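You operate a simulated robot arm through the tools that you are given. There is no shell and no other tool.

You are at the controls of a simulated two-armed robot. One attempt, no reset.

JOB
Switch on drive shelf A, wait for OK, then start replay server 1 and lock its door.

Only the result counts: the job must be done as asked and must still hold three seconds after the hand-in. Knocking over, shifting, dropping, spilling or breaking anything else fails it.

ROBOT AND FRAMES
Two 7-joint arms with two-finger grippers on one trunk that stands fixed in place. Base frame: the origin is at the foot of the trunk, x ahead of it, y to its left, z up. Readings come in cm, degrees, newtons and seconds.
The left shoulder is at [2.3, 21.3, 106], the right one opposite. With the tool pointing down near the work surface each hand reaches from about 10 to 72 cm from the base axis, measured 20 degrees to its own side. Payload 2.2 kg a hand.
The tool frame of a hand sits at the grasp point between the pads (the TCP): z along the fingers, y along the line on which they close. The tips reach 1.9 cm beyond it. The gripper opens to 11.6 cm; its body begins 7 cm behind the TCP.
Orientation is that of the tool frame in the base frame, as a unit quaternion [x, y, z, w]. With the fingers straight down and closing along the base's y, the tool's x points along the base's -x, its y along +y and its z along -z.

CONTROLS
- The arms move only by the tool apply_moves. It takes "left_series", "right_series" or both (then of equal length, played together; a hand with none holds still); each is a list of rows, each a list of 3 entries, a list of its own where there are three numbers: the turn, a rotation vector about the tool's x, y, z in rad, then the shift along the tool's x, y, z in cm, then the finger opening in cm, from 0 to 11.6. In form: [[[rx, ry, rz], [dx, dy, dz], jaw], ...]. A call has 1 to 20 rows; each row shifts and turns the commanded pose from where the row before left it, along the tool's axes as they then stand. Rows are played at 5 a second. More than 5 cm and 8.6 degrees between two rows, or a gripper value outside its range, and nothing of the call is played. Where a pose cannot be reached the arm comes as near as it can. A force on the tool above 80 N (or 10 N above the force at the start of the call, whichever is more), or a blocked arm, ends the call early, and 0.2 s more pass. The fingers move at their own pace (about 20.35 cm/s each) and stop on an object; they squeeze with about 39 N. The grip force told is the motor's: it shows also when the fingers shut on nothing. Time passes only in rows, and 0.2 s behind the last, so rows that do not move let the fingers close. The reply holds the time, the measured pose of the TCP, the force on the tool along the base axes, the opening and the grip force, in the units named above and with some noise, with the torque about the TCP (base axes, N m) and any sound that the robot's microphone picked up.
- Cameras (640 x 400 px; columns grow to the right, rows downward): "scene" is now at [12.96, -3.28, 125.66]; the picture's right is [-0.32, -0.95, -0.00], its down [-0.31, 0.10, -0.95] and it looks along [0.90, -0.30, -0.33] (base axes); focal length 214 px, centre (320, 200). "left" rides on the left gripper at [6.9, 1.5, -9.7] in its tool frame; the picture's right is [-0.21, 0.98, 0.00], its down [-0.76, -0.17, -0.63] and it looks along [-0.62, -0.13, 0.78] (tool axes); focal length 251 px, centre (320, 200). "right" rides on the right gripper at [6.9, -1.5, -9.7] in its tool frame; the picture's right is [0.21, 0.98, 0.00], its down [-0.76, 0.17, -0.63] and it looks along [-0.62, 0.14, 0.77] (tool axes); focal length 251 px, centre (320, 200). There is no depth. A picture from a camera that has moved, and an enlarged one, comes with that camera's place and axes in the base frame and with its lens.
- get_image(camera): a new picture of that camera. The clock stands still meanwhile.
- move_column(by): moves the trunk up (or, below 0, down) by that many cm; the arms and the scene camera ride with it, the base frame stays. It gives what a move gives, with no picture.
- head_to(pan, tilt): turns the head with the scene camera to pan (to the left, within 80 degrees either way) and tilt (down, from -29 to 69), counted from straight ahead of the robot. It gives what a move gives.
- enlarge(camera, box): a new picture of the part [left, top, right, bottom] of that camera's present view, enlarged. The clock stands still meanwhile.
- close_job(): hands the job in; it is judged then, once.

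Places have to be worked out from the pictures, the camera data and where the tool is seen. Open the grippers and draw the arms clear of the work before you hand the job in, unless the task says otherwise.

The tools are called after "Request:" as name(argument=value, ...) on one line, values as JSON. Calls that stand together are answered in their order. apply_moves: Moves the arms, as the interface text tells. Its arguments: {"type":"object","properties":{"left_series":{"type":"array","items":{"type":"array"}},"right_series":{"type":"array","items":{"type":"array"}}},"required":[]} The other tools are called the same way: move_column (by) moves the trunk up or down; head_to (pan, tilt) turns the head that bears the scene camera; get_image (camera) takes a picture; enlarge (camera, box) takes an enlarged picture of a part of a camera's view; close_job () hands the job in.

At the start:

```text
time: 0.0
left_position: [40.07, 1.97, 131.7]
left_orientation: [-0.001, 1.0, 0.0, 0.0]
left_force: [-0.2, 0.1, -0.5]
left_wrist_torque: [0.04, -0.01, 0.01]
left_width: 11.59
left_finger_force: 0.0
right_position: [28.7, -28.22, 131.02]
right_orientation: [-0.001, 1.0, 0.002, 0.0]
right_force: [-0.3, -0.3, 0.4]
right_wrist_torque: [-0.02, -0.02, 0.0]
right_width: 11.59
right_finger_force: 0.1
trunk travel left (down, up): [-20.4, 28.6]
head pan, tilt (commanded): [-18.6, 18.8]
```

scene: 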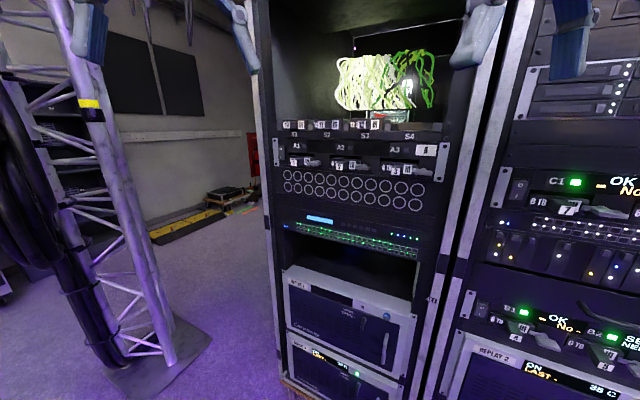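
right: 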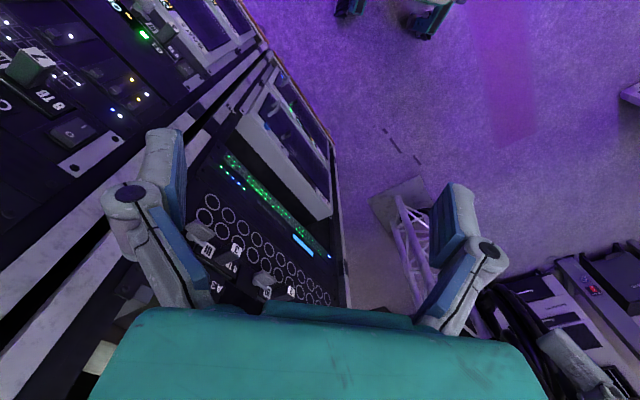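
left: 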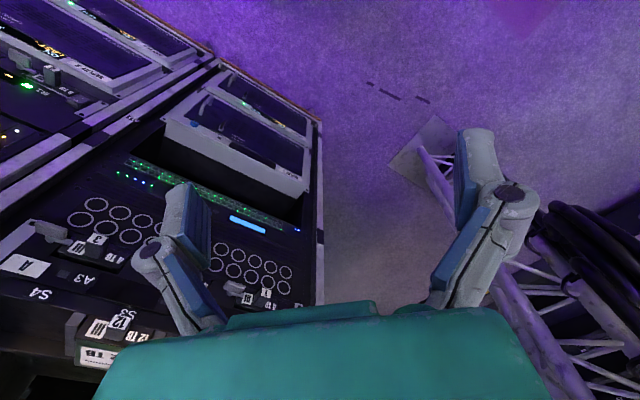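

The scene shows two racks with shelves (A, B, C) and replay servers. I'll first look at everything enlarged to read labels before moving anything.

Request:
enlarge(camera="scene", box=[260, 100, 460, 225])

Request:
enlarge(camera="scene", box=[260, 250, 460, 400])

Request:
enlarge(camera="scene", box=[440, 150, 640, 275])

Request:
enlarge(camera="scene", box=[440, 275, 640, 400])

```text
3.20 times, centred on (360, 162) of scene
camera zoom: at [12.96, -3.28, 125.66], right [-0.32, -0.95, 0.0], down [-0.31, 0.1, -0.95], along [0.9, -0.3, -0.33], focal length 686 px, centre (192, 320)
```

zoom: 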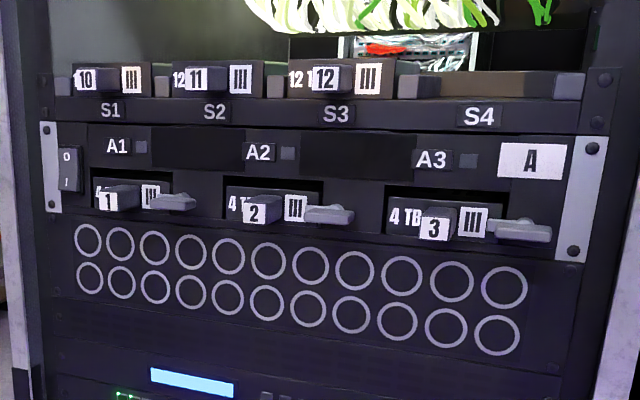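

```text
2.67 times, centred on (360, 325) of scene
camera zoom: at [12.96, -3.28, 125.66], right [-0.32, -0.95, 0.0], down [-0.31, 0.1, -0.95], along [0.9, -0.3, -0.33], focal length 572 px, centre (213, -133)
```

zoom: 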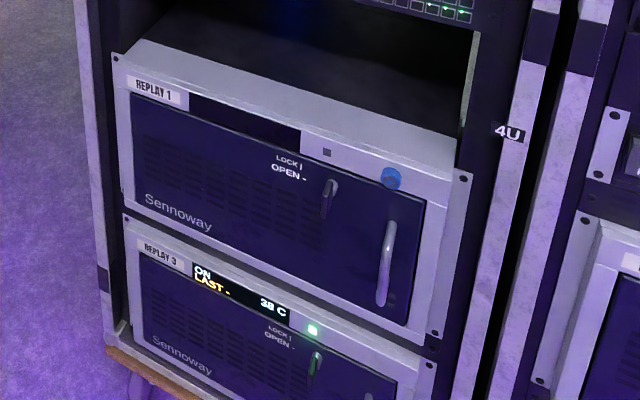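

```text
3.20 times, centred on (540, 212) of scene
camera zoom: at [12.96, -3.28, 125.66], right [-0.32, -0.95, 0.0], down [-0.31, 0.1, -0.95], along [0.9, -0.3, -0.33], focal length 686 px, centre (-384, 160)
```

zoom: 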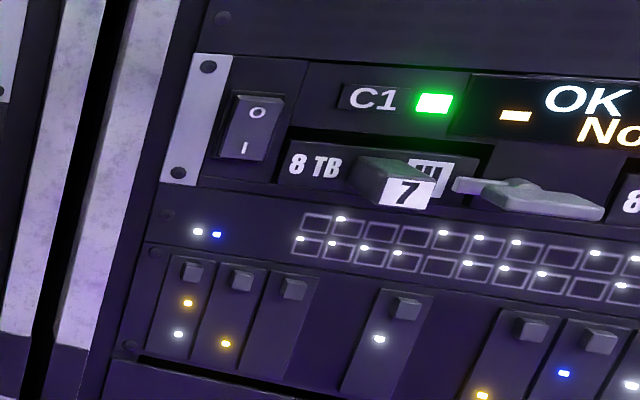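

```text
3.20 times, centred on (540, 338) of scene
camera zoom: at [12.96, -3.28, 125.66], right [-0.32, -0.95, 0.0], down [-0.31, 0.1, -0.95], along [0.9, -0.3, -0.33], focal length 686 px, centre (-384, -240)
```

zoom: 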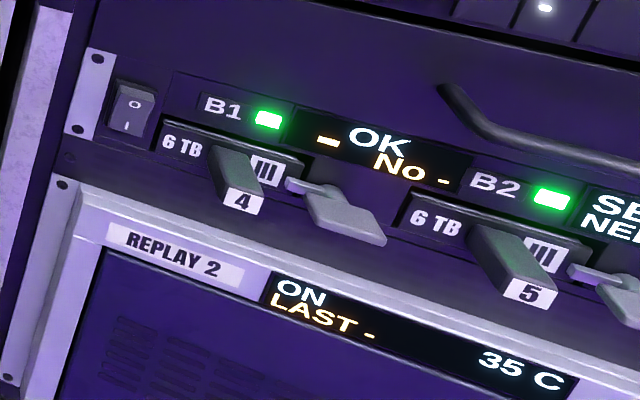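

Shelf A's rocker switch (O above, I below) is on the left of the shelf; Replay 1 has a blue round button, a lock knob and a door handle. I'll look around the rest with the head for notes or further details.

Request:
head_to(pan=-45, tilt=30)

Request:
get_image(camera="scene")

Request:
head_to(pan=-10, tilt=35)

Request:
get_image(camera="scene")

Request:
head_to(pan=-10, tilt=0)

Request:
get_image(camera="scene")

```text
time: 0.9
left_position: [39.84, 2.06, 131.96]
left_orientation: [0.0, 1.0, 0.0, 0.0]
left_force: [0.5, 0.3, 0.0]
left_wrist_torque: [0.03, 0.02, -0.03]
left_width: 11.6
left_finger_force: 0.1
right_position: [28.44, -28.09, 131.09]
right_orientation: [-0.001, 1.0, 0.001, 0.001]
right_force: [1.1, -0.3, -0.5]
right_wrist_torque: [0.0, 0.0, -0.02]
right_width: 11.61
right_finger_force: 0.0
trunk travel left (down, up): [-20.4, 28.6]
head pan, tilt (commanded): [-45.0, 30.0]
```

```text
taken
camera scene: at [10.51, -6.68, 123.86], right [-0.71, -0.71, 0.0], down [-0.36, 0.35, -0.86], along [0.61, -0.61, -0.5], focal length 214 px, centre (320, 200)
```

scene: 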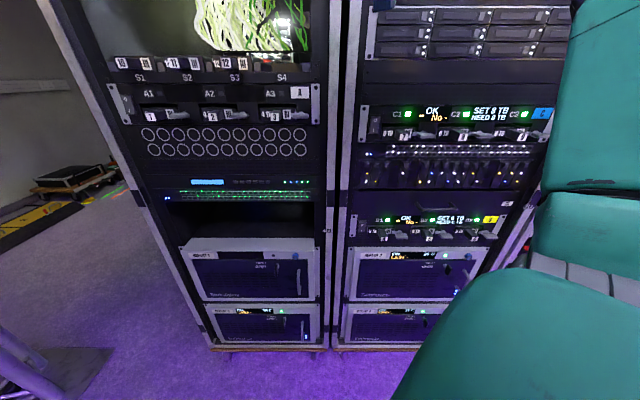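

```text
time: 1.9
left_position: [39.88, 2.22, 131.88]
left_orientation: [0.0, 1.0, 0.0, 0.0]
left_force: [-0.1, -0.4, -0.6]
left_wrist_torque: [0.0, 0.0, 0.01]
left_width: 11.61
left_finger_force: 0.0
right_position: [28.3, -28.05, 131.11]
right_orientation: [-0.001, 1.0, 0.001, 0.001]
right_force: [0.0, -0.5, 0.9]
right_wrist_torque: [-0.01, -0.01, 0.02]
right_width: 11.59
right_finger_force: 0.1
trunk travel left (down, up): [-20.4, 28.6]
head pan, tilt (commanded): [-10.0, 35.0]
```

```text
taken
camera scene: at [12.79, -1.83, 123.08], right [-0.17, -0.98, 0.0], down [-0.57, 0.1, -0.82], along [0.81, -0.14, -0.58], focal length 214 px, centre (320, 200)
```

scene: 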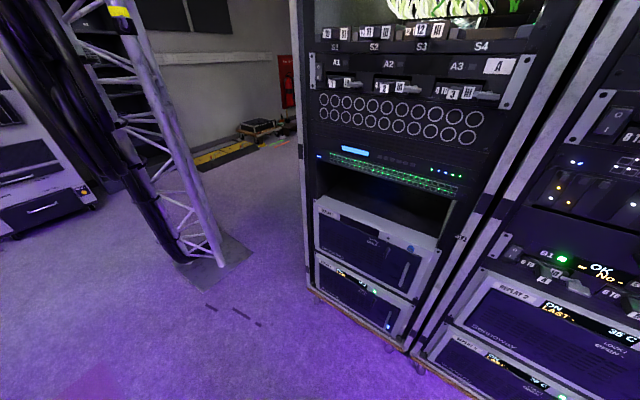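

```text
time: 2.9
left_position: [39.89, 2.07, 131.85]
left_orientation: [0.0, 1.0, 0.0, 0.0]
left_force: [0.4, -0.8, -0.2]
left_wrist_torque: [0.0, 0.01, -0.02]
left_width: 11.6
left_finger_force: 0.1
right_position: [28.39, -28.05, 131.08]
right_orientation: [-0.002, 1.0, 0.0, -0.001]
right_force: [-0.3, -0.6, 0.2]
right_wrist_torque: [0.01, -0.03, 0.01]
right_width: 11.62
right_finger_force: 0.1
trunk travel left (down, up): [-20.4, 28.6]
head pan, tilt (commanded): [-10.0, 0.0]
```

```text
taken
camera scene: at [12.99, -1.87, 128.69], right [-0.17, -0.98, 0.0], down [0.0, 0.0, -1.0], along [0.98, -0.17, 0.0], focal length 214 px, centre (320, 200)
```

scene: 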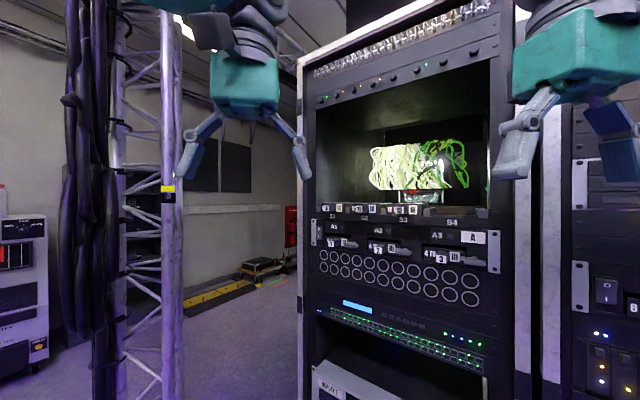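

The head at pan −45 gives a good frontal view. I'll return there and read displays, labels and latch positions in detail.

Request:
head_to(pan=-35, tilt=30)

Request:
enlarge(camera="scene", box=[150, 40, 310, 140])

Request:
enlarge(camera="scene", box=[400, 80, 560, 180])

Request:
enlarge(camera="scene", box=[390, 180, 550, 280])

Request:
enlarge(camera="scene", box=[210, 230, 370, 350])

Request:
get_image(camera="scene")

```text
time: 3.9
left_position: [39.83, 2.07, 131.76]
left_orientation: [0.0, 1.0, 0.0, 0.0]
left_force: [0.2, 0.7, -0.6]
left_wrist_torque: [0.0, -0.01, 0.02]
left_width: 11.59
left_finger_force: 0.1
right_position: [28.34, -28.04, 131.19]
right_orientation: [-0.001, 1.0, 0.001, 0.001]
right_force: [-0.3, 0.4, 0.6]
right_wrist_torque: [0.01, 0.01, 0.03]
right_width: 11.58
right_finger_force: 0.1
trunk travel left (down, up): [-20.4, 28.6]
head pan, tilt (commanded): [-35.0, 30.0]
```

```text
4.00 times, centred on (230, 90) of scene
camera zoom: at [11.53, -5.48, 123.86], right [-0.57, -0.82, 0.0], down [-0.41, 0.29, -0.86], along [0.71, -0.5, -0.5], focal length 858 px, centre (680, 640)
```

zoom: 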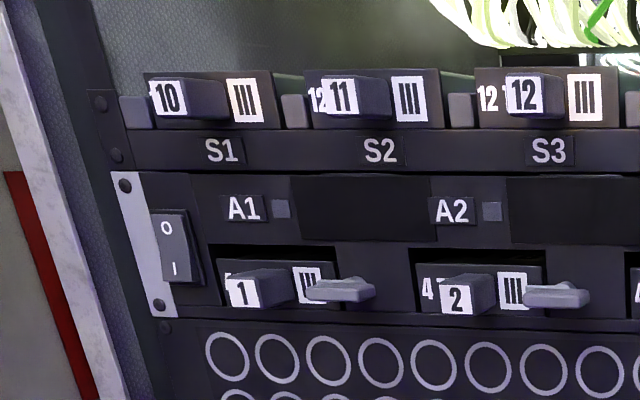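

```text
4.00 times, centred on (480, 130) of scene
camera zoom: at [11.53, -5.48, 123.86], right [-0.57, -0.82, 0.0], down [-0.41, 0.29, -0.86], along [0.71, -0.5, -0.5], focal length 858 px, centre (-320, 480)
```

zoom: 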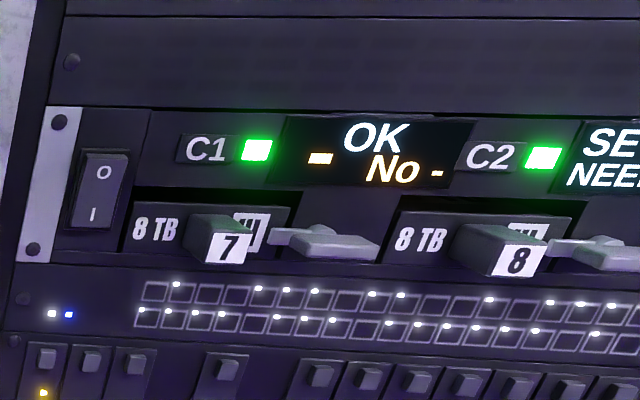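

```text
4.00 times, centred on (470, 230) of scene
camera zoom: at [11.53, -5.48, 123.86], right [-0.57, -0.82, 0.0], down [-0.41, 0.29, -0.86], along [0.71, -0.5, -0.5], focal length 858 px, centre (-280, 80)
```

zoom: 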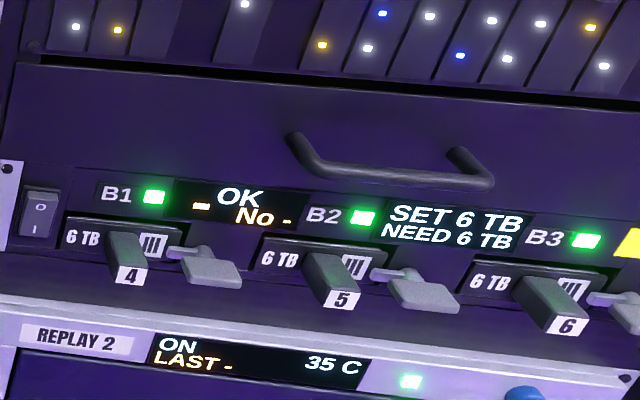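

```text
3.33 times, centred on (290, 290) of scene
camera zoom: at [11.53, -5.48, 123.86], right [-0.57, -0.82, 0.0], down [-0.41, 0.29, -0.86], along [0.71, -0.5, -0.5], focal length 715 px, centre (420, -100)
```

zoom: 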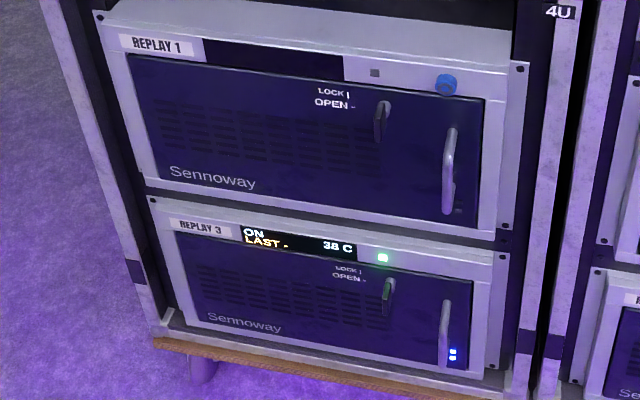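

```text
taken
camera scene: at [11.53, -5.48, 123.86], right [-0.57, -0.82, 0.0], down [-0.41, 0.29, -0.86], along [0.71, -0.5, -0.5], focal length 214 px, centre (320, 200)
```

scene: 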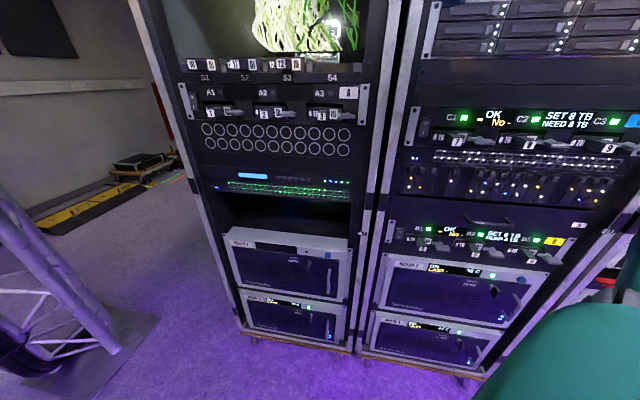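

All of shelf A's displays are dark, so it is off; the other shelves read OK. I estimate the rack front plane about 60 cm from the head, facing (-0.78, 0.63, 0), the switch near (82,-14,118) and the Replay 1 button near (59,-42,65). I'll lower the trunk to get a second viewpoint for triangulation; the arms have clear space below.

Request:
move_column(by=-20)

Request:
head_to(pan=-36, tilt=15)

Request:
get_image(camera="scene")

Request:
enlarge(camera="scene", box=[200, 220, 360, 320])

Request:
enlarge(camera="scene", box=[150, 20, 310, 120])

```text
time: 6.0
left_position: [39.83, 2.24, 111.86]
left_orientation: [0.0, 1.0, 0.0, 0.0]
left_force: [0.5, -1.1, -0.6]
left_wrist_torque: [-0.01, 0.01, -0.01]
left_width: 11.61
left_finger_force: 0.1
right_position: [28.38, -28.01, 111.17]
right_orientation: [-0.001, 1.0, 0.001, 0.001]
right_force: [-0.1, -0.2, 0.3]
right_wrist_torque: [0.02, -0.01, -0.03]
right_width: 11.59
right_finger_force: 0.1
trunk travel left (down, up): [-0.4, 48.6]
head pan, tilt (commanded): [-35.0, 30.0]
```

```text
time: 6.8
left_position: [39.87, 2.12, 111.85]
left_orientation: [0.0, 1.0, 0.0, 0.0]
left_force: [-0.3, 0.3, -1.0]
left_wrist_torque: [-0.01, -0.01, 0.01]
left_width: 11.63
left_finger_force: 0.0
right_position: [28.39, -28.13, 111.13]
right_orientation: [-0.001, 1.0, 0.001, 0.001]
right_force: [-0.7, 0.1, -0.5]
right_wrist_torque: [0.0, 0.02, 0.0]
right_width: 11.59
right_finger_force: 0.0
trunk travel left (down, up): [-0.4, 48.6]
head pan, tilt (commanded): [-36.0, 15.0]
```

```text
taken
camera scene: at [11.63, -5.75, 106.27], right [-0.59, -0.81, 0.0], down [-0.21, 0.15, -0.96], along [0.78, -0.57, -0.26], focal length 214 px, centre (320, 200)
```

scene: 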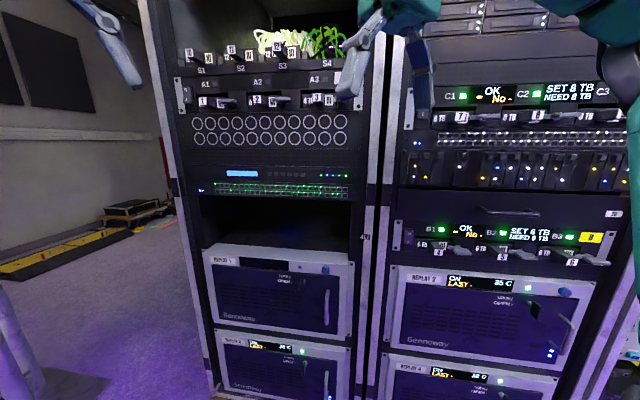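

```text
4.00 times, centred on (280, 270) of scene
camera zoom: at [11.63, -5.75, 106.27], right [-0.59, -0.81, 0.0], down [-0.21, 0.15, -0.96], along [0.78, -0.57, -0.26], focal length 858 px, centre (480, -80)
```

zoom: 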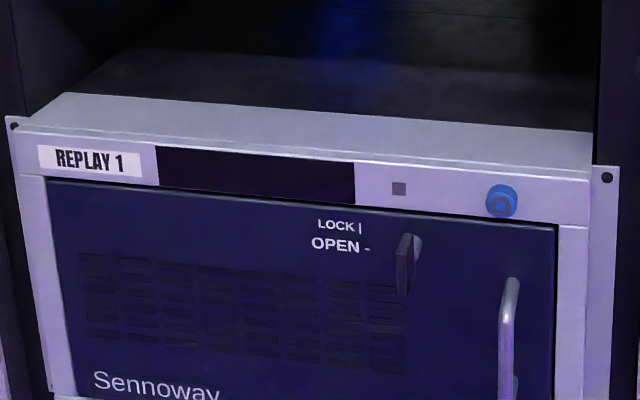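

```text
4.00 times, centred on (230, 70) of scene
camera zoom: at [11.63, -5.75, 106.27], right [-0.59, -0.81, 0.0], down [-0.21, 0.15, -0.96], along [0.78, -0.57, -0.26], focal length 858 px, centre (680, 720)
```

zoom: 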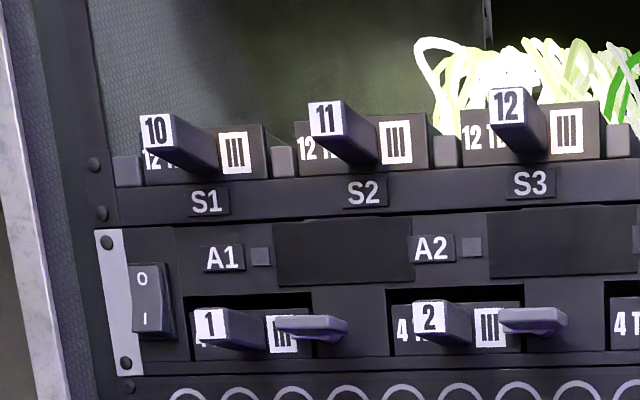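

The Replay 1 lock knob looks like a bar here; I'll compare it with the other servers' knobs to tell its state.

Request:
enlarge(camera="scene", box=[260, 260, 350, 316])

Request:
enlarge(camera="scene", box=[250, 335, 340, 391])

Request:
enlarge(camera="scene", box=[480, 270, 590, 340])

Request:
enlarge(camera="scene", box=[280, 60, 370, 116])

Request:
enlarge(camera="scene", box=[170, 70, 260, 126])

```text
7.11 times, centred on (305, 288) of scene
camera zoom: at [11.63, -5.75, 106.27], right [-0.59, -0.81, 0.0], down [-0.21, 0.15, -0.96], along [0.78, -0.57, -0.26], focal length 1525 px, centre (427, -426)
```

zoom: 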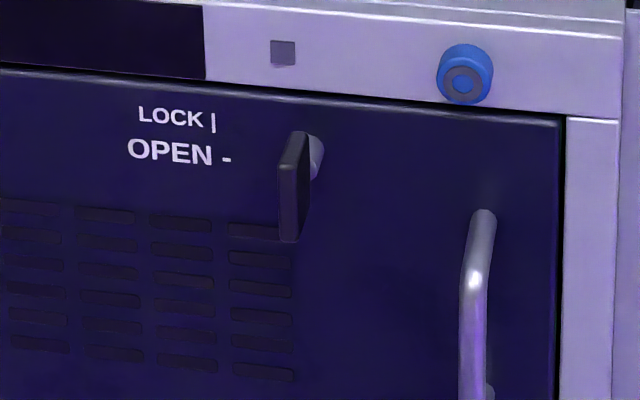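

```text
7.11 times, centred on (295, 363) of scene
camera zoom: at [11.63, -5.75, 106.27], right [-0.59, -0.81, 0.0], down [-0.21, 0.15, -0.96], along [0.78, -0.57, -0.26], focal length 1525 px, centre (498, -959)
```

zoom: 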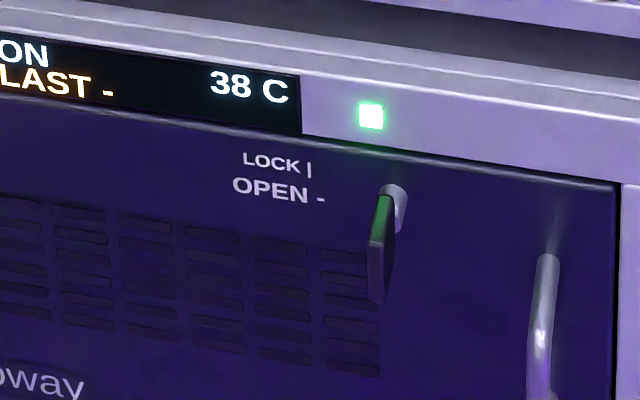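

```text
5.71 times, centred on (535, 305) of scene
camera zoom: at [11.63, -5.75, 106.27], right [-0.59, -0.81, 0.0], down [-0.21, 0.15, -0.96], along [0.78, -0.57, -0.26], focal length 1226 px, centre (-909, -400)
```

zoom: 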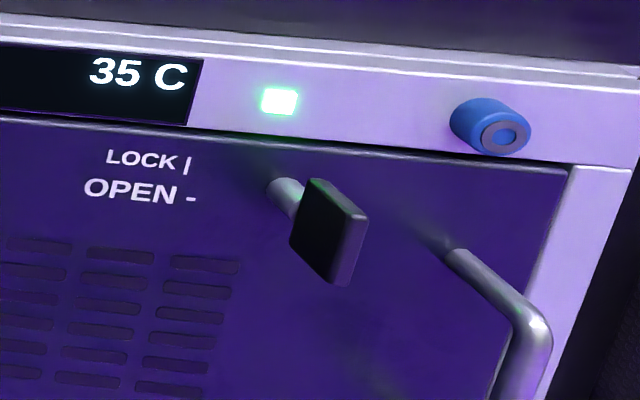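

```text
7.11 times, centred on (325, 88) of scene
camera zoom: at [11.63, -5.75, 106.27], right [-0.59, -0.81, 0.0], down [-0.21, 0.15, -0.96], along [0.78, -0.57, -0.26], focal length 1525 px, centre (284, 996)
```

zoom: 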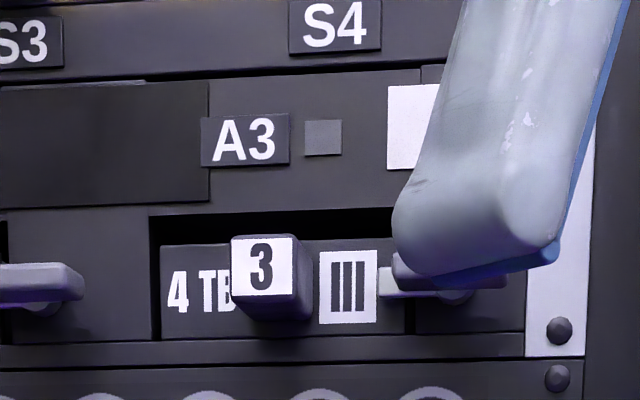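

```text
7.11 times, centred on (215, 98) of scene
camera zoom: at [11.63, -5.75, 106.27], right [-0.59, -0.81, 0.0], down [-0.21, 0.15, -0.96], along [0.78, -0.57, -0.26], focal length 1525 px, centre (1067, 925)
```

zoom: 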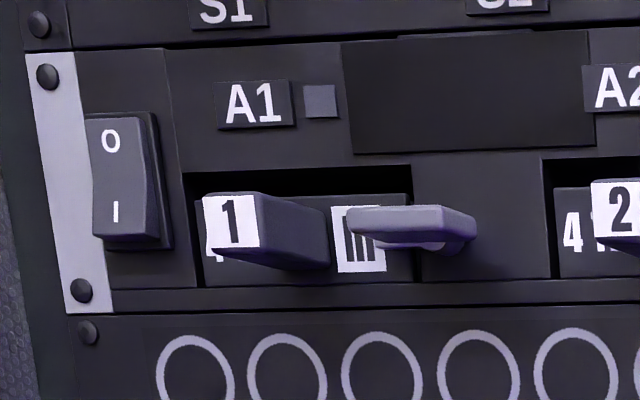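

All server knobs appear vertical and I cannot yet tell finer details. Next I'll close both grippers in place to see how the closed fingertips look, and take hand-camera pictures.

Request:
apply_moves(left_series=[[[0, 0, 0], [0, 0, 0], 0], [[0, 0, 0], [0, 0, 0], 0], [[0, 0, 0], [0, 0, 0], 0]], right_series=[[[0, 0, 0], [0, 0, 0], 0], [[0, 0, 0], [0, 0, 0], 0], [[0, 0, 0], [0, 0, 0], 0]])

Request:
get_image(camera="left")

Request:
get_image(camera="right")

Request:
get_image(camera="scene")

```text
time: 7.6
left_position: [39.89, 2.17, 111.83]
left_orientation: [0.0, 1.0, 0.0, 0.0]
left_force: [0.5, 0.2, -0.2]
left_wrist_torque: [0.02, 0.03, 0.0]
left_width: 0.01
left_finger_force: 28.6
right_position: [28.36, -28.0, 111.0]
right_orientation: [-0.001, 1.0, 0.001, 0.001]
right_force: [0.3, -0.8, -0.1]
right_wrist_torque: [0.0, -0.01, -0.02]
right_width: 0.01
right_finger_force: 28.5
trunk travel left (down, up): [-0.4, 48.6]
head pan, tilt (commanded): [-36.0, 15.0]
```

```text
taken
camera left: at [32.98, 3.67, 121.55], right [0.21, 0.98, 0.0], down [0.76, -0.17, 0.63], along [0.62, -0.14, -0.77], focal length 251 px, centre (320, 200)
```

left: 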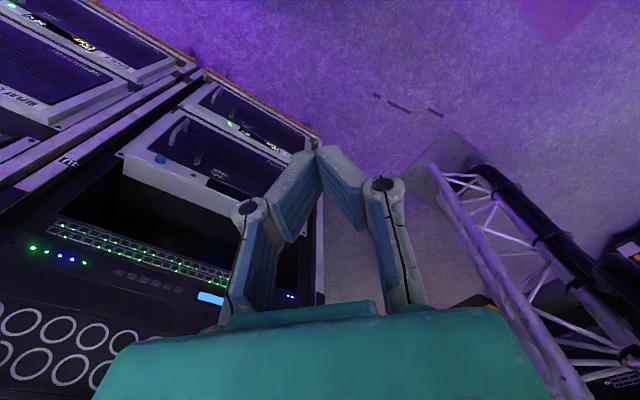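

```text
taken
camera right: at [21.49, -29.62, 120.71], right [-0.22, 0.98, 0.0], down [0.76, 0.17, 0.63], along [0.62, 0.14, -0.77], focal length 251 px, centre (320, 200)
```

right: 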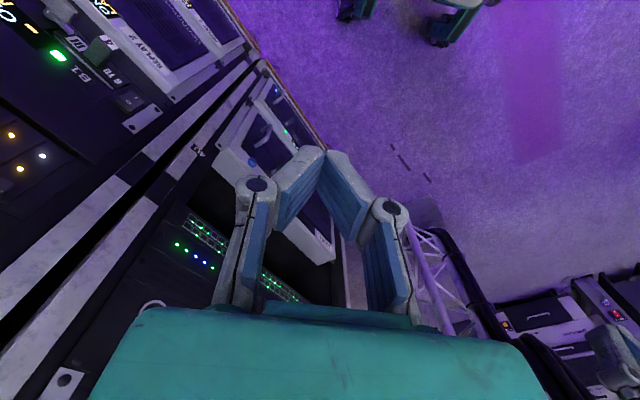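

```text
taken
camera scene: at [11.62, -5.75, 106.28], right [-0.59, -0.81, 0.0], down [-0.21, 0.15, -0.97], along [0.78, -0.57, -0.26], focal length 214 px, centre (320, 200)
```

scene: 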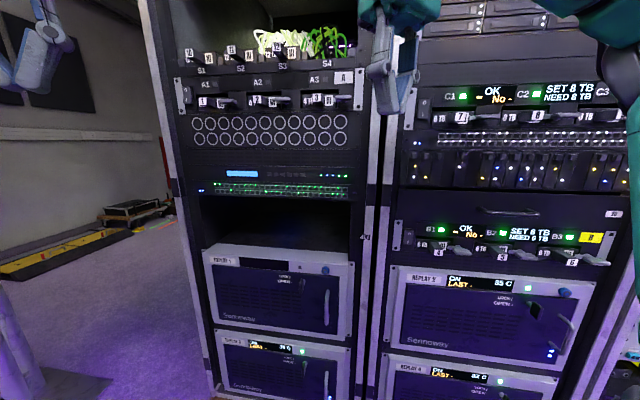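

Closed fingers form a narrow wedge about 2 cm wide, which is good for pressing. Triangulation puts the rocker centre at about (81.2,-13.6,118.2), the Replay 1 button at (55,-39,70). I'll raise the trunk and yaw the left hand so it can then be pitched level toward the switch.

Request:
move_column(by=26)

Request:
apply_moves(left_series=[[[0, 0, -0.1478], [0, 0, 0], 0], [[0, 0, -0.1478], [0, 0, 0], 0], [[0, 0, -0.1478], [0, 0, 0], 0], [[0, 0, -0.1478], [0, 0, 0], 0], [[0, 0, -0.1478], [0, 0, 0], 0], [[0, 0, -0.1478], [0, 0, 0], 0], [[0, 0, 0], [0, 0, 0], 0]])

```text
time: 10.3
left_position: [39.98, 2.15, 137.83]
left_orientation: [0.0, 1.0, 0.0, 0.0]
left_force: [0.4, -0.3, 0.2]
left_wrist_torque: [0.02, -0.04, -0.02]
left_width: 0.01
left_finger_force: 28.5
right_position: [28.47, -28.11, 137.09]
right_orientation: [0.0, 1.0, 0.001, 0.001]
right_force: [-0.6, 0.6, -0.2]
right_wrist_torque: [0.02, -0.01, -0.02]
right_width: 0.0
right_finger_force: 28.9
trunk travel left (down, up): [-26.4, 22.6]
head pan, tilt (commanded): [-36.0, 15.0]
```

```text
time: 11.9
left_position: [39.92, 2.08, 137.89]
left_orientation: [-0.43, 0.903, 0.0, 0.0]
left_force: [0.3, 1.1, -0.2]
left_wrist_torque: [0.03, 0.02, 0.03]
left_width: 0.01
left_finger_force: 28.4
right_position: [28.54, -28.09, 137.04]
right_orientation: [-0.001, 1.0, 0.001, 0.0]
right_force: [0.2, 0.9, -1.0]
right_wrist_torque: [-0.01, -0.03, 0.02]
right_width: 0.0
right_finger_force: 28.4
trunk travel left (down, up): [-26.4, 22.6]
head pan, tilt (commanded): [-36.0, 15.0]
```

The left hand is yawed as planned (tool x now points right along the rack). Now I'll pitch it up in steps while moving forward and slightly down, first half only.

Request:
apply_moves(left_series=[[[0.1428, 0, 0], [-1.26, -2.25, 1.61], 0], [[0.1428, 0, 0], [-1.26, -2.0, 1.92], 0], [[0.1428, 0, 0], [-1.26, -1.7, 2.18], 0], [[0.1428, 0, 0], [-1.26, -1.38, 2.4], 0], [[0.1428, 0, 0], [-1.26, -1.02, 2.57], 0], [[0, 0, 0], [0, 0, 0], 0]])

Request:
get_image(camera="scene")

```text
time: 13.3
left_position: [52.6, -0.11, 129.8]
left_orientation: [-0.402, 0.846, -0.316, 0.151]
left_force: [-0.9, 0.4, -0.2]
left_wrist_torque: [0.02, 0.0, 0.0]
left_width: 0.0
left_finger_force: 28.3
right_position: [28.35, -28.08, 137.11]
right_orientation: [-0.001, 1.0, 0.001, 0.001]
right_force: [0.0, 0.4, 0.7]
right_wrist_torque: [0.0, -0.02, -0.04]
right_width: 0.0
right_finger_force: 28.2
trunk travel left (down, up): [-26.4, 22.6]
head pan, tilt (commanded): [-36.0, 15.0]
```

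```text
taken
camera scene: at [11.65, -5.78, 132.28], right [-0.59, -0.81, 0.0], down [-0.21, 0.15, -0.97], along [0.78, -0.57, -0.26], focal length 214 px, centre (320, 200)
```

scene: 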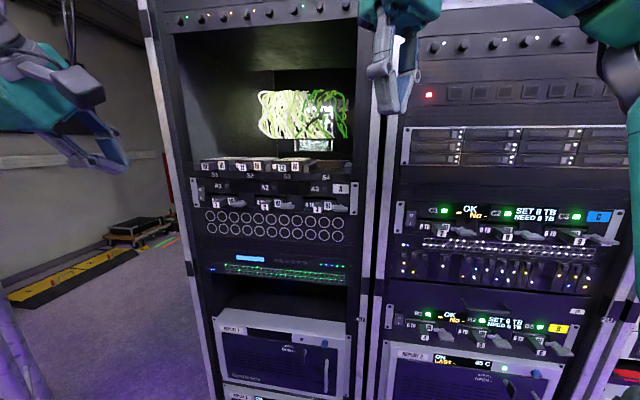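

The move tracked as expected (52.6, -0.1, 129.8). I'll continue the rest of the pitch-up while advancing.

Request:
apply_moves(left_series=[[[0.1428, 0, 0], [-1.26, -0.64, 2.69], 0], [[0.1428, 0, 0], [-1.26, -0.25, 2.76], 0], [[0.1428, 0, 0], [-1.26, 0.14, 2.77], 0], [[0.1428, 0, 0], [-1.26, 0.53, 2.72], 0], [[0.1428, 0, 0], [-1.26, 0.91, 2.61], 0], [[0.1428, 0, 0], [-1.26, 1.28, 2.46], 0], [[0, 0, 0], [0, 0, 0], 0]])

Request:
get_image(camera="scene")

Request:
get_image(camera="left")

```text
time: 14.9
left_position: [67.77, -2.71, 120.34]
left_orientation: [0.303, -0.638, 0.639, -0.305]
left_force: [-0.7, -1.2, 0.5]
left_wrist_torque: [0.03, 0.01, 0.02]
left_width: 0.0
left_finger_force: 28.0
right_position: [28.31, -28.12, 137.15]
right_orientation: [0.0, 1.0, 0.001, 0.002]
right_force: [-1.1, -0.2, -0.9]
right_wrist_torque: [0.0, -0.03, 0.02]
right_width: 0.0
right_finger_force: 28.4
trunk travel left (down, up): [-26.4, 22.6]
head pan, tilt (commanded): [-36.0, 15.0]
```

```text
taken
camera scene: at [11.68, -5.69, 132.29], right [-0.59, -0.81, 0.0], down [-0.21, 0.15, -0.97], along [0.78, -0.57, -0.26], focal length 214 px, centre (320, 200)
```

scene: 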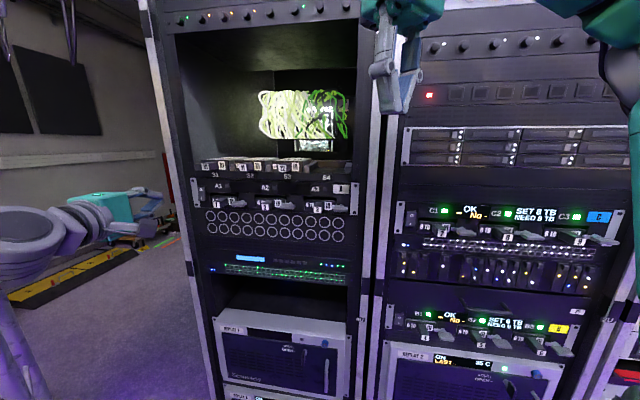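

```text
taken
camera left: at [55.83, -2.02, 118.84], right [0.14, 0.17, -0.98], down [-0.01, 0.99, 0.16], along [0.99, -0.01, 0.14], focal length 251 px, centre (320, 200)
```

left: 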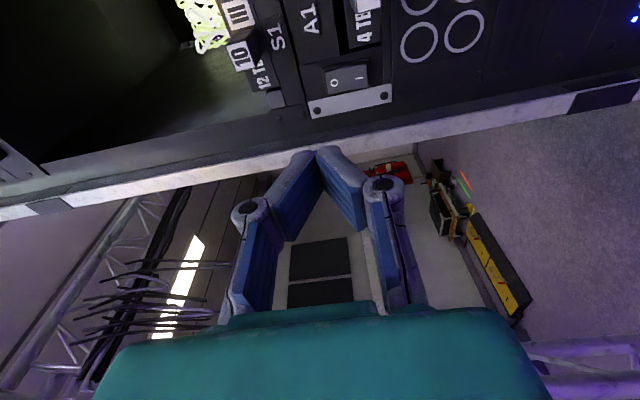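

The hand is level, facing the rack, and nearly in line with the rocker. I'll enlarge the left-hand view to pinpoint the "I" half of the rocker.

Request:
enlarge(camera="left", box=[290, 30, 410, 130])

```text
4.00 times, centred on (350, 80) of left
camera zoom: at [55.83, -2.02, 118.84], right [0.14, 0.17, -0.98], down [-0.01, 0.99, 0.16], along [0.99, -0.01, 0.14], focal length 1006 px, centre (200, 680)
```

zoom: 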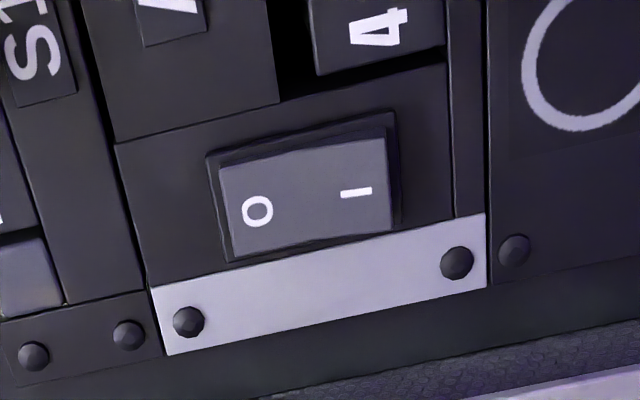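

The rocker spans roughly z 115.8–119.8 with "I" at z≈116.5, laterally almost in line with the tool. I'll drop 3.8 cm first, then advance to about 5 cm short of the panel and look again.

Request:
apply_moves(left_series=[[[0, 0, 0], [-0.1, 1.9, 0], 0], [[0, 0, 0], [-0.05, 1.9, 0], 0], [[0, 0, 0], [0, 0, 2.5], 0], [[0, 0, 0], [0, 0, 2.5], 0], [[0, 0, 0], [0, 0, 2.5], 0], [[0, 0, 0], [0, 0, 2.0], 0], [[0, 0, 0], [0, 0, 0], 0]])

Request:
get_image(camera="left")

Request:
get_image(camera="scene")

```text
time: 16.5
left_position: [75.36, -8.54, 116.3]
left_orientation: [0.303, -0.638, 0.639, -0.305]
left_force: [-0.8, -0.1, -0.8]
left_wrist_torque: [0.0, 0.01, -0.02]
left_width: 0.0
left_finger_force: 28.7
right_position: [28.52, -27.93, 137.06]
right_orientation: [0.0, 1.0, 0.001, 0.001]
right_force: [-0.8, -0.5, -0.1]
right_wrist_torque: [-0.03, 0.0, 0.0]
right_width: 0.0
right_finger_force: 28.6
trunk travel left (down, up): [-26.4, 22.6]
head pan, tilt (commanded): [-36.0, 15.0]
```

```text
taken
camera left: at [63.48, -7.79, 114.88], right [0.14, 0.17, -0.98], down [-0.01, 0.99, 0.17], along [0.99, -0.01, 0.14], focal length 251 px, centre (320, 200)
```

left: 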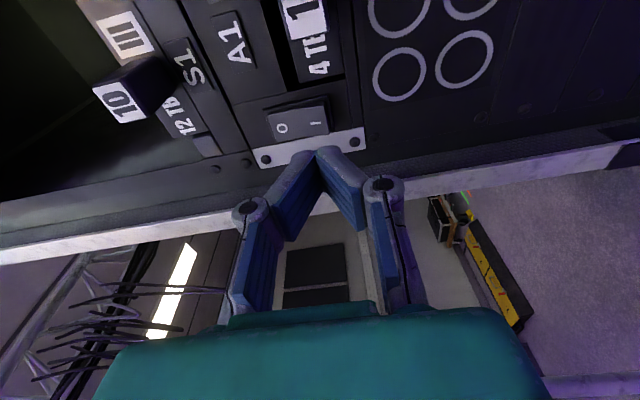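

```text
taken
camera scene: at [11.83, -5.73, 132.27], right [-0.59, -0.81, 0.0], down [-0.21, 0.15, -0.96], along [0.78, -0.57, -0.26], focal length 214 px, centre (320, 200)
```

scene: 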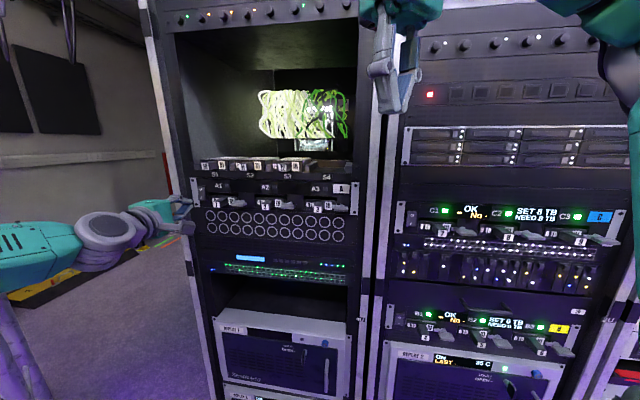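

The "I" mark is about 5 cm ahead of the tips, 0.3 cm to the right and slightly above the tool line. I'll correct and advance another 3.3 cm, then check.

Request:
apply_moves(left_series=[[[0, 0, 0], [0.25, -0.2, 0.5], 0], [[0, 0, 0], [0, 0, 1.4], 0], [[0, 0, 0], [0, 0, 1.4], 0], [[0, 0, 0], [0, 0, 0], 0]])

Request:
get_image(camera="left")

Request:
enlarge(camera="left", box=[250, 90, 390, 190])

```text
time: 17.5
left_position: [77.73, -10.89, 116.59]
left_orientation: [0.303, -0.638, 0.639, -0.304]
left_force: [1.2, 0.0, 0.9]
left_wrist_torque: [0.0, 0.03, 0.01]
left_width: 0.01
left_finger_force: 28.3
right_position: [28.4, -27.94, 137.15]
right_orientation: [-0.001, 1.0, 0.0, 0.001]
right_force: [0.0, -0.3, -0.3]
right_wrist_torque: [-0.01, 0.0, 0.0]
right_width: 0.01
right_finger_force: 29.7
trunk travel left (down, up): [-26.4, 22.6]
head pan, tilt (commanded): [-36.0, 15.0]
```

```text
taken
camera left: at [65.93, -10.13, 115.08], right [0.14, 0.17, -0.98], down [-0.01, 0.99, 0.17], along [0.99, -0.01, 0.14], focal length 251 px, centre (320, 200)
```

left: 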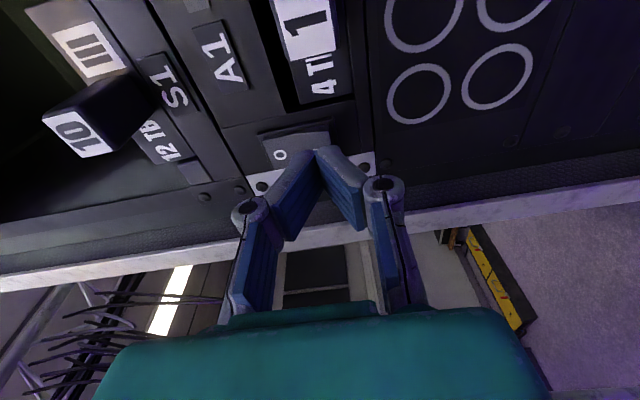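

```text
4.00 times, centred on (320, 140) of left
camera zoom: at [65.93, -10.13, 115.08], right [0.14, 0.17, -0.98], down [-0.01, 0.99, 0.17], along [0.99, -0.01, 0.14], focal length 1006 px, centre (320, 440)
```

zoom: 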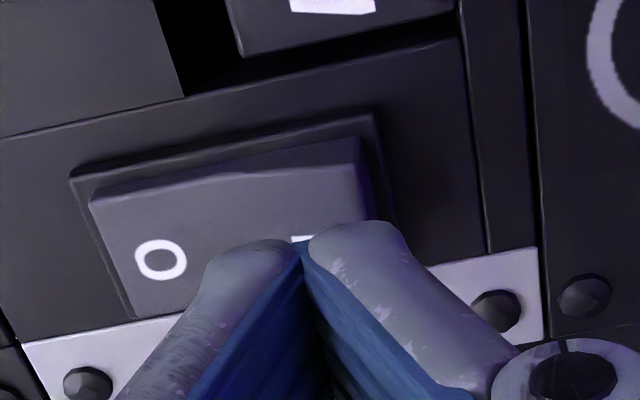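

The fingertips are lined up on the "I" half. I'll press forward in half-centimetre rows and look at the force.

Request:
apply_moves(left_series=[[[0, 0, 0], [0, 0, 0.5], 0], [[0, 0, 0], [0, 0, 0.5], 0], [[0, 0, 0], [0, 0, 0.5], 0], [[0, 0, 0], [0, 0, 0], 0]])

Request:
enlarge(camera="left", box=[250, 90, 390, 190])

```text
time: 18.5
left_position: [78.91, -11.88, 116.44]
left_orientation: [0.303, -0.638, 0.639, -0.303]
left_force: [0.0, 0.5, 0.1]
left_wrist_torque: [-0.03, 0.01, -0.04]
left_width: 0.0
left_finger_force: 28.6
right_position: [28.52, -27.88, 137.09]
right_orientation: [-0.001, 1.0, 0.001, 0.001]
right_force: [0.3, -0.3, -0.3]
right_wrist_torque: [0.0, -0.02, -0.03]
right_width: 0.0
right_finger_force: 28.5
trunk travel left (down, up): [-26.4, 22.6]
head pan, tilt (commanded): [-36.0, 15.0]
```

```text
4.00 times, centred on (320, 140) of left
camera zoom: at [67.08, -11.11, 115.04], right [0.14, 0.17, -0.98], down [-0.01, 0.99, 0.17], along [0.99, -0.01, 0.14], focal length 1006 px, centre (320, 440)
```

zoom: 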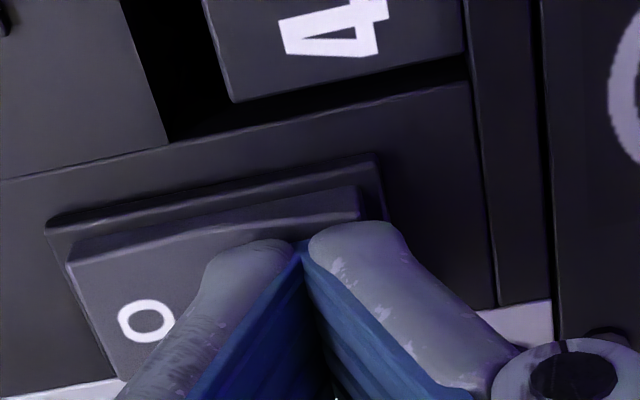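

No contact force yet; tips are within about a centimetre. Continue pressing in smaller rows.

Request:
apply_moves(left_series=[[[0, 0, 0], [0, 0, 0.4], 0], [[0, 0, 0], [0, 0, 0.4], 0], [[0, 0, 0], [0, 0, 0.3], 0], [[0, 0, 0], [0, 0, 0], 0]])

Request:
enlarge(camera="left", box=[250, 90, 390, 190])

Request:
enlarge(camera="scene", box=[170, 150, 370, 275])

```text
time: 19.5
left_position: [79.21, -11.85, 116.63]
left_orientation: [0.302, -0.638, 0.641, -0.303]
left_force: [-56.5, 37.6, -24.0]
left_wrist_torque: [0.18, -0.24, -0.88]
left_width: 0.01
left_finger_force: 28.7
right_position: [27.9, -27.21, 137.4]
right_orientation: [0.0, 1.0, -0.002, 0.004]
right_force: [0.0, 0.0, -0.8]
right_wrist_torque: [0.05, -0.01, -0.03]
right_width: 0.01
right_finger_force: 28.8
trunk travel left (down, up): [-26.4, 22.6]
head pan, tilt (commanded): [-36.0, 15.0]
```

```text
4.00 times, centred on (320, 140) of left
camera zoom: at [67.34, -11.12, 115.09], right [0.14, 0.16, -0.98], down [-0.01, 0.99, 0.16], along [0.99, -0.01, 0.14], focal length 1006 px, centre (320, 440)
```

zoom: 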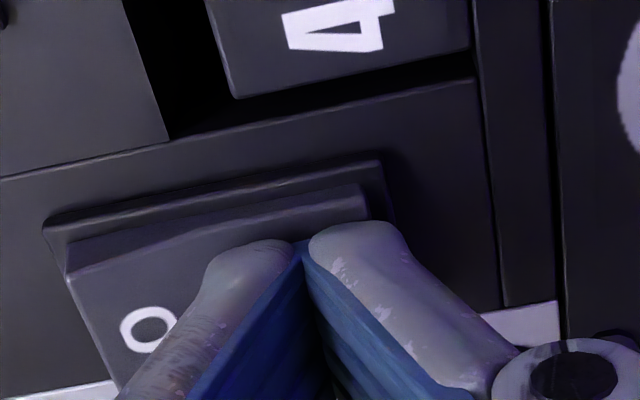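

```text
3.20 times, centred on (270, 212) of scene
camera zoom: at [10.89, -4.37, 132.37], right [-0.59, -0.81, 0.01], down [-0.21, 0.14, -0.97], along [0.78, -0.57, -0.25], focal length 686 px, centre (480, 160)
```

zoom: 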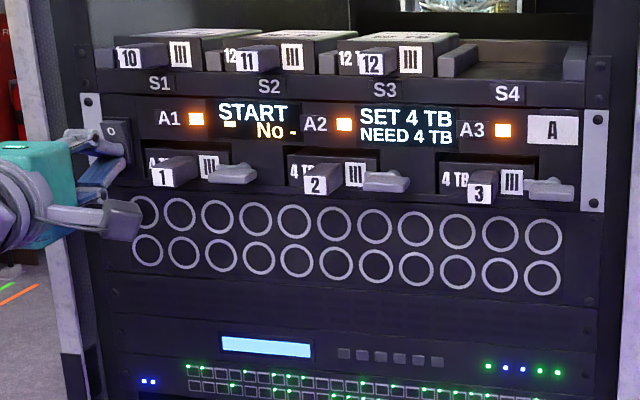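

The shelf display now shows START with SET 4 TB / NEED 4 TB and orange lamps — switched on. I'll draw the left hand straight back before doing anything else.

Request:
apply_moves(left_series=[[[0, 0, 0], [0, 0, -1.1], 0], [[0, 0, 0], [0, 0, -2], 0], [[0, 0, 0], [0, 0, -3], 0], [[0, 0, 0], [0, 0, -4], 0], [[0, 0, 0], [0, 0, -4], 0], [[0, 0, 0], [0, 0, 0], 0]])

Request:
enlarge(camera="scene", box=[170, 150, 370, 275])

Request:
get_image(camera="left")

```text
time: 20.9
left_position: [68.83, -4.28, 116.39]
left_orientation: [-0.302, 0.641, -0.637, 0.304]
left_force: [-0.3, -1.4, -0.1]
left_wrist_torque: [-0.02, 0.01, 0.01]
left_width: 0.01
left_finger_force: 28.7
right_position: [28.45, -28.85, 136.8]
right_orientation: [0.0, 1.0, 0.005, 0.0]
right_force: [0.6, 0.0, 0.2]
right_wrist_torque: [0.05, 0.04, 0.01]
right_width: 0.02
right_finger_force: 28.9
trunk travel left (down, up): [-26.4, 22.6]
head pan, tilt (commanded): [-36.0, 15.0]
```

```text
3.20 times, centred on (270, 212) of scene
camera zoom: at [11.87, -6.65, 132.22], right [-0.59, -0.81, 0.0], down [-0.21, 0.16, -0.96], along [0.78, -0.57, -0.27], focal length 686 px, centre (480, 160)
```

zoom: 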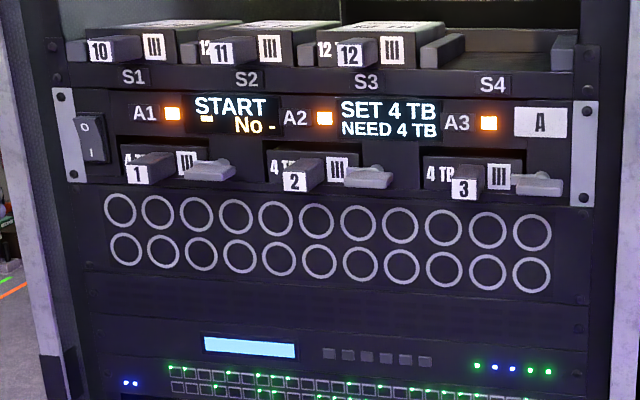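

```text
taken
camera left: at [57.03, -3.61, 114.92], right [0.14, 0.17, -0.98], down [-0.01, 0.98, 0.17], along [0.99, -0.01, 0.14], focal length 251 px, centre (320, 200)
```

left: 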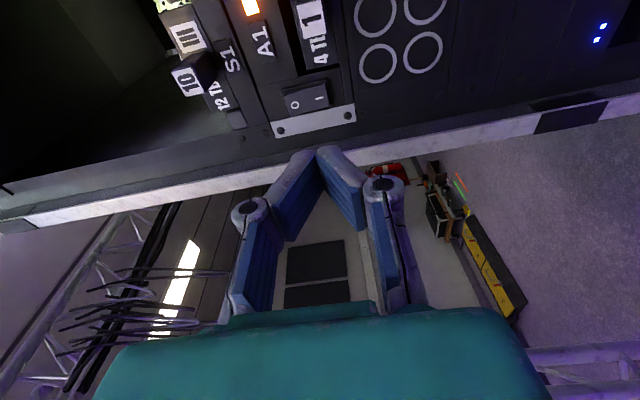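

Shelf A is starting (START, No -, set matches need). While waiting I'll pull the left hand back 12 cm and yaw the right hand toward the rack, away from everything.

Request:
apply_moves(left_series=[[[0, 0, 0], [0, 0, -2.4], 0], [[0, 0, 0], [0, 0, -2.4], 0], [[0, 0, 0], [0, 0, -2.4], 0], [[0, 0, 0], [0, 0, -2.4], 0], [[0, 0, 0], [0, 0, -2.4], 0], [[0, 0, 0], [0, 0, 0], 0]], right_series=[[[0, 0, 0.1368], [0, 0, 0], 0], [[0, 0, 0.1368], [0, 0, 0], 0], [[0, 0, 0.1368], [0, 0, 0], 0], [[0, 0, 0.1368], [0, 0, 0], 0], [[0, 0, 0.1368], [0, 0, 0], 0], [[0, 0, 0], [0, 0, 0], 0]])

Request:
move_column(by=-18)

Request:
head_to(pan=-36, tilt=25)

Request:
get_image(camera="scene")

```text
time: 22.3
left_position: [59.57, 4.42, 116.25]
left_orientation: [0.305, -0.638, 0.639, -0.303]
left_force: [0.0, 0.4, 0.4]
left_wrist_torque: [0.01, 0.03, -0.03]
left_width: 0.0
left_finger_force: 28.3
right_position: [28.5, -27.4, 137.17]
right_orientation: [0.335, 0.942, -0.001, 0.003]
right_force: [-0.3, -0.2, 0.3]
right_wrist_torque: [-0.03, 0.0, -0.01]
right_width: 0.02
right_finger_force: 29.0
trunk travel left (down, up): [-26.4, 22.6]
head pan, tilt (commanded): [-36.0, 15.0]
```

```text
time: 24.3
left_position: [59.49, 3.69, 98.49]
left_orientation: [-0.302, 0.64, -0.638, 0.304]
left_force: [-0.8, -0.1, 0.2]
left_wrist_torque: [-0.03, 0.01, 0.0]
left_width: 0.0
left_finger_force: 28.4
right_position: [28.32, -28.27, 119.05]
right_orientation: [0.335, 0.942, 0.004, 0.0]
right_force: [0.4, 0.0, 0.4]
right_wrist_torque: [0.0, -0.06, -0.03]
right_width: 0.01
right_finger_force: 28.7
trunk travel left (down, up): [-8.4, 40.6]
head pan, tilt (commanded): [-36.0, 15.0]
```

```text
time: 25.0
left_position: [59.65, 3.78, 98.45]
left_orientation: [-0.303, 0.639, -0.638, 0.304]
left_force: [0.0, 0.3, 0.5]
left_wrist_torque: [-0.01, -0.01, 0.03]
left_width: 0.01
left_finger_force: 28.1
right_position: [28.34, -28.1, 119.05]
right_orientation: [0.335, 0.942, 0.002, 0.0]
right_force: [0.4, 0.0, -0.5]
right_wrist_torque: [-0.01, -0.01, -0.01]
right_width: 0.03
right_finger_force: 29.0
trunk travel left (down, up): [-8.4, 40.6]
head pan, tilt (commanded): [-36.0, 25.0]
```

```text
taken
camera scene: at [11.61, -5.71, 112.65], right [-0.59, -0.81, 0.0], down [-0.34, 0.25, -0.9], along [0.73, -0.53, -0.43], focal length 214 px, centre (320, 200)
```

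scene: 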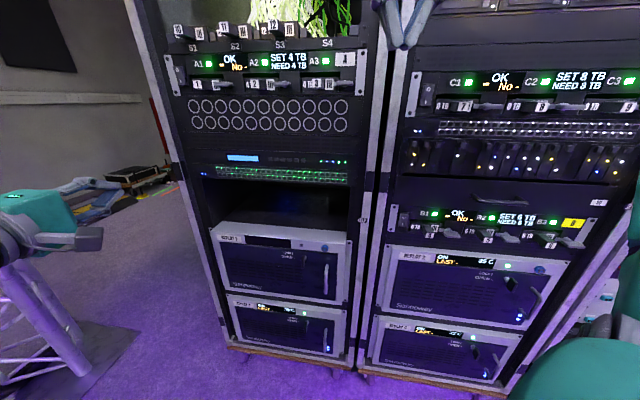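

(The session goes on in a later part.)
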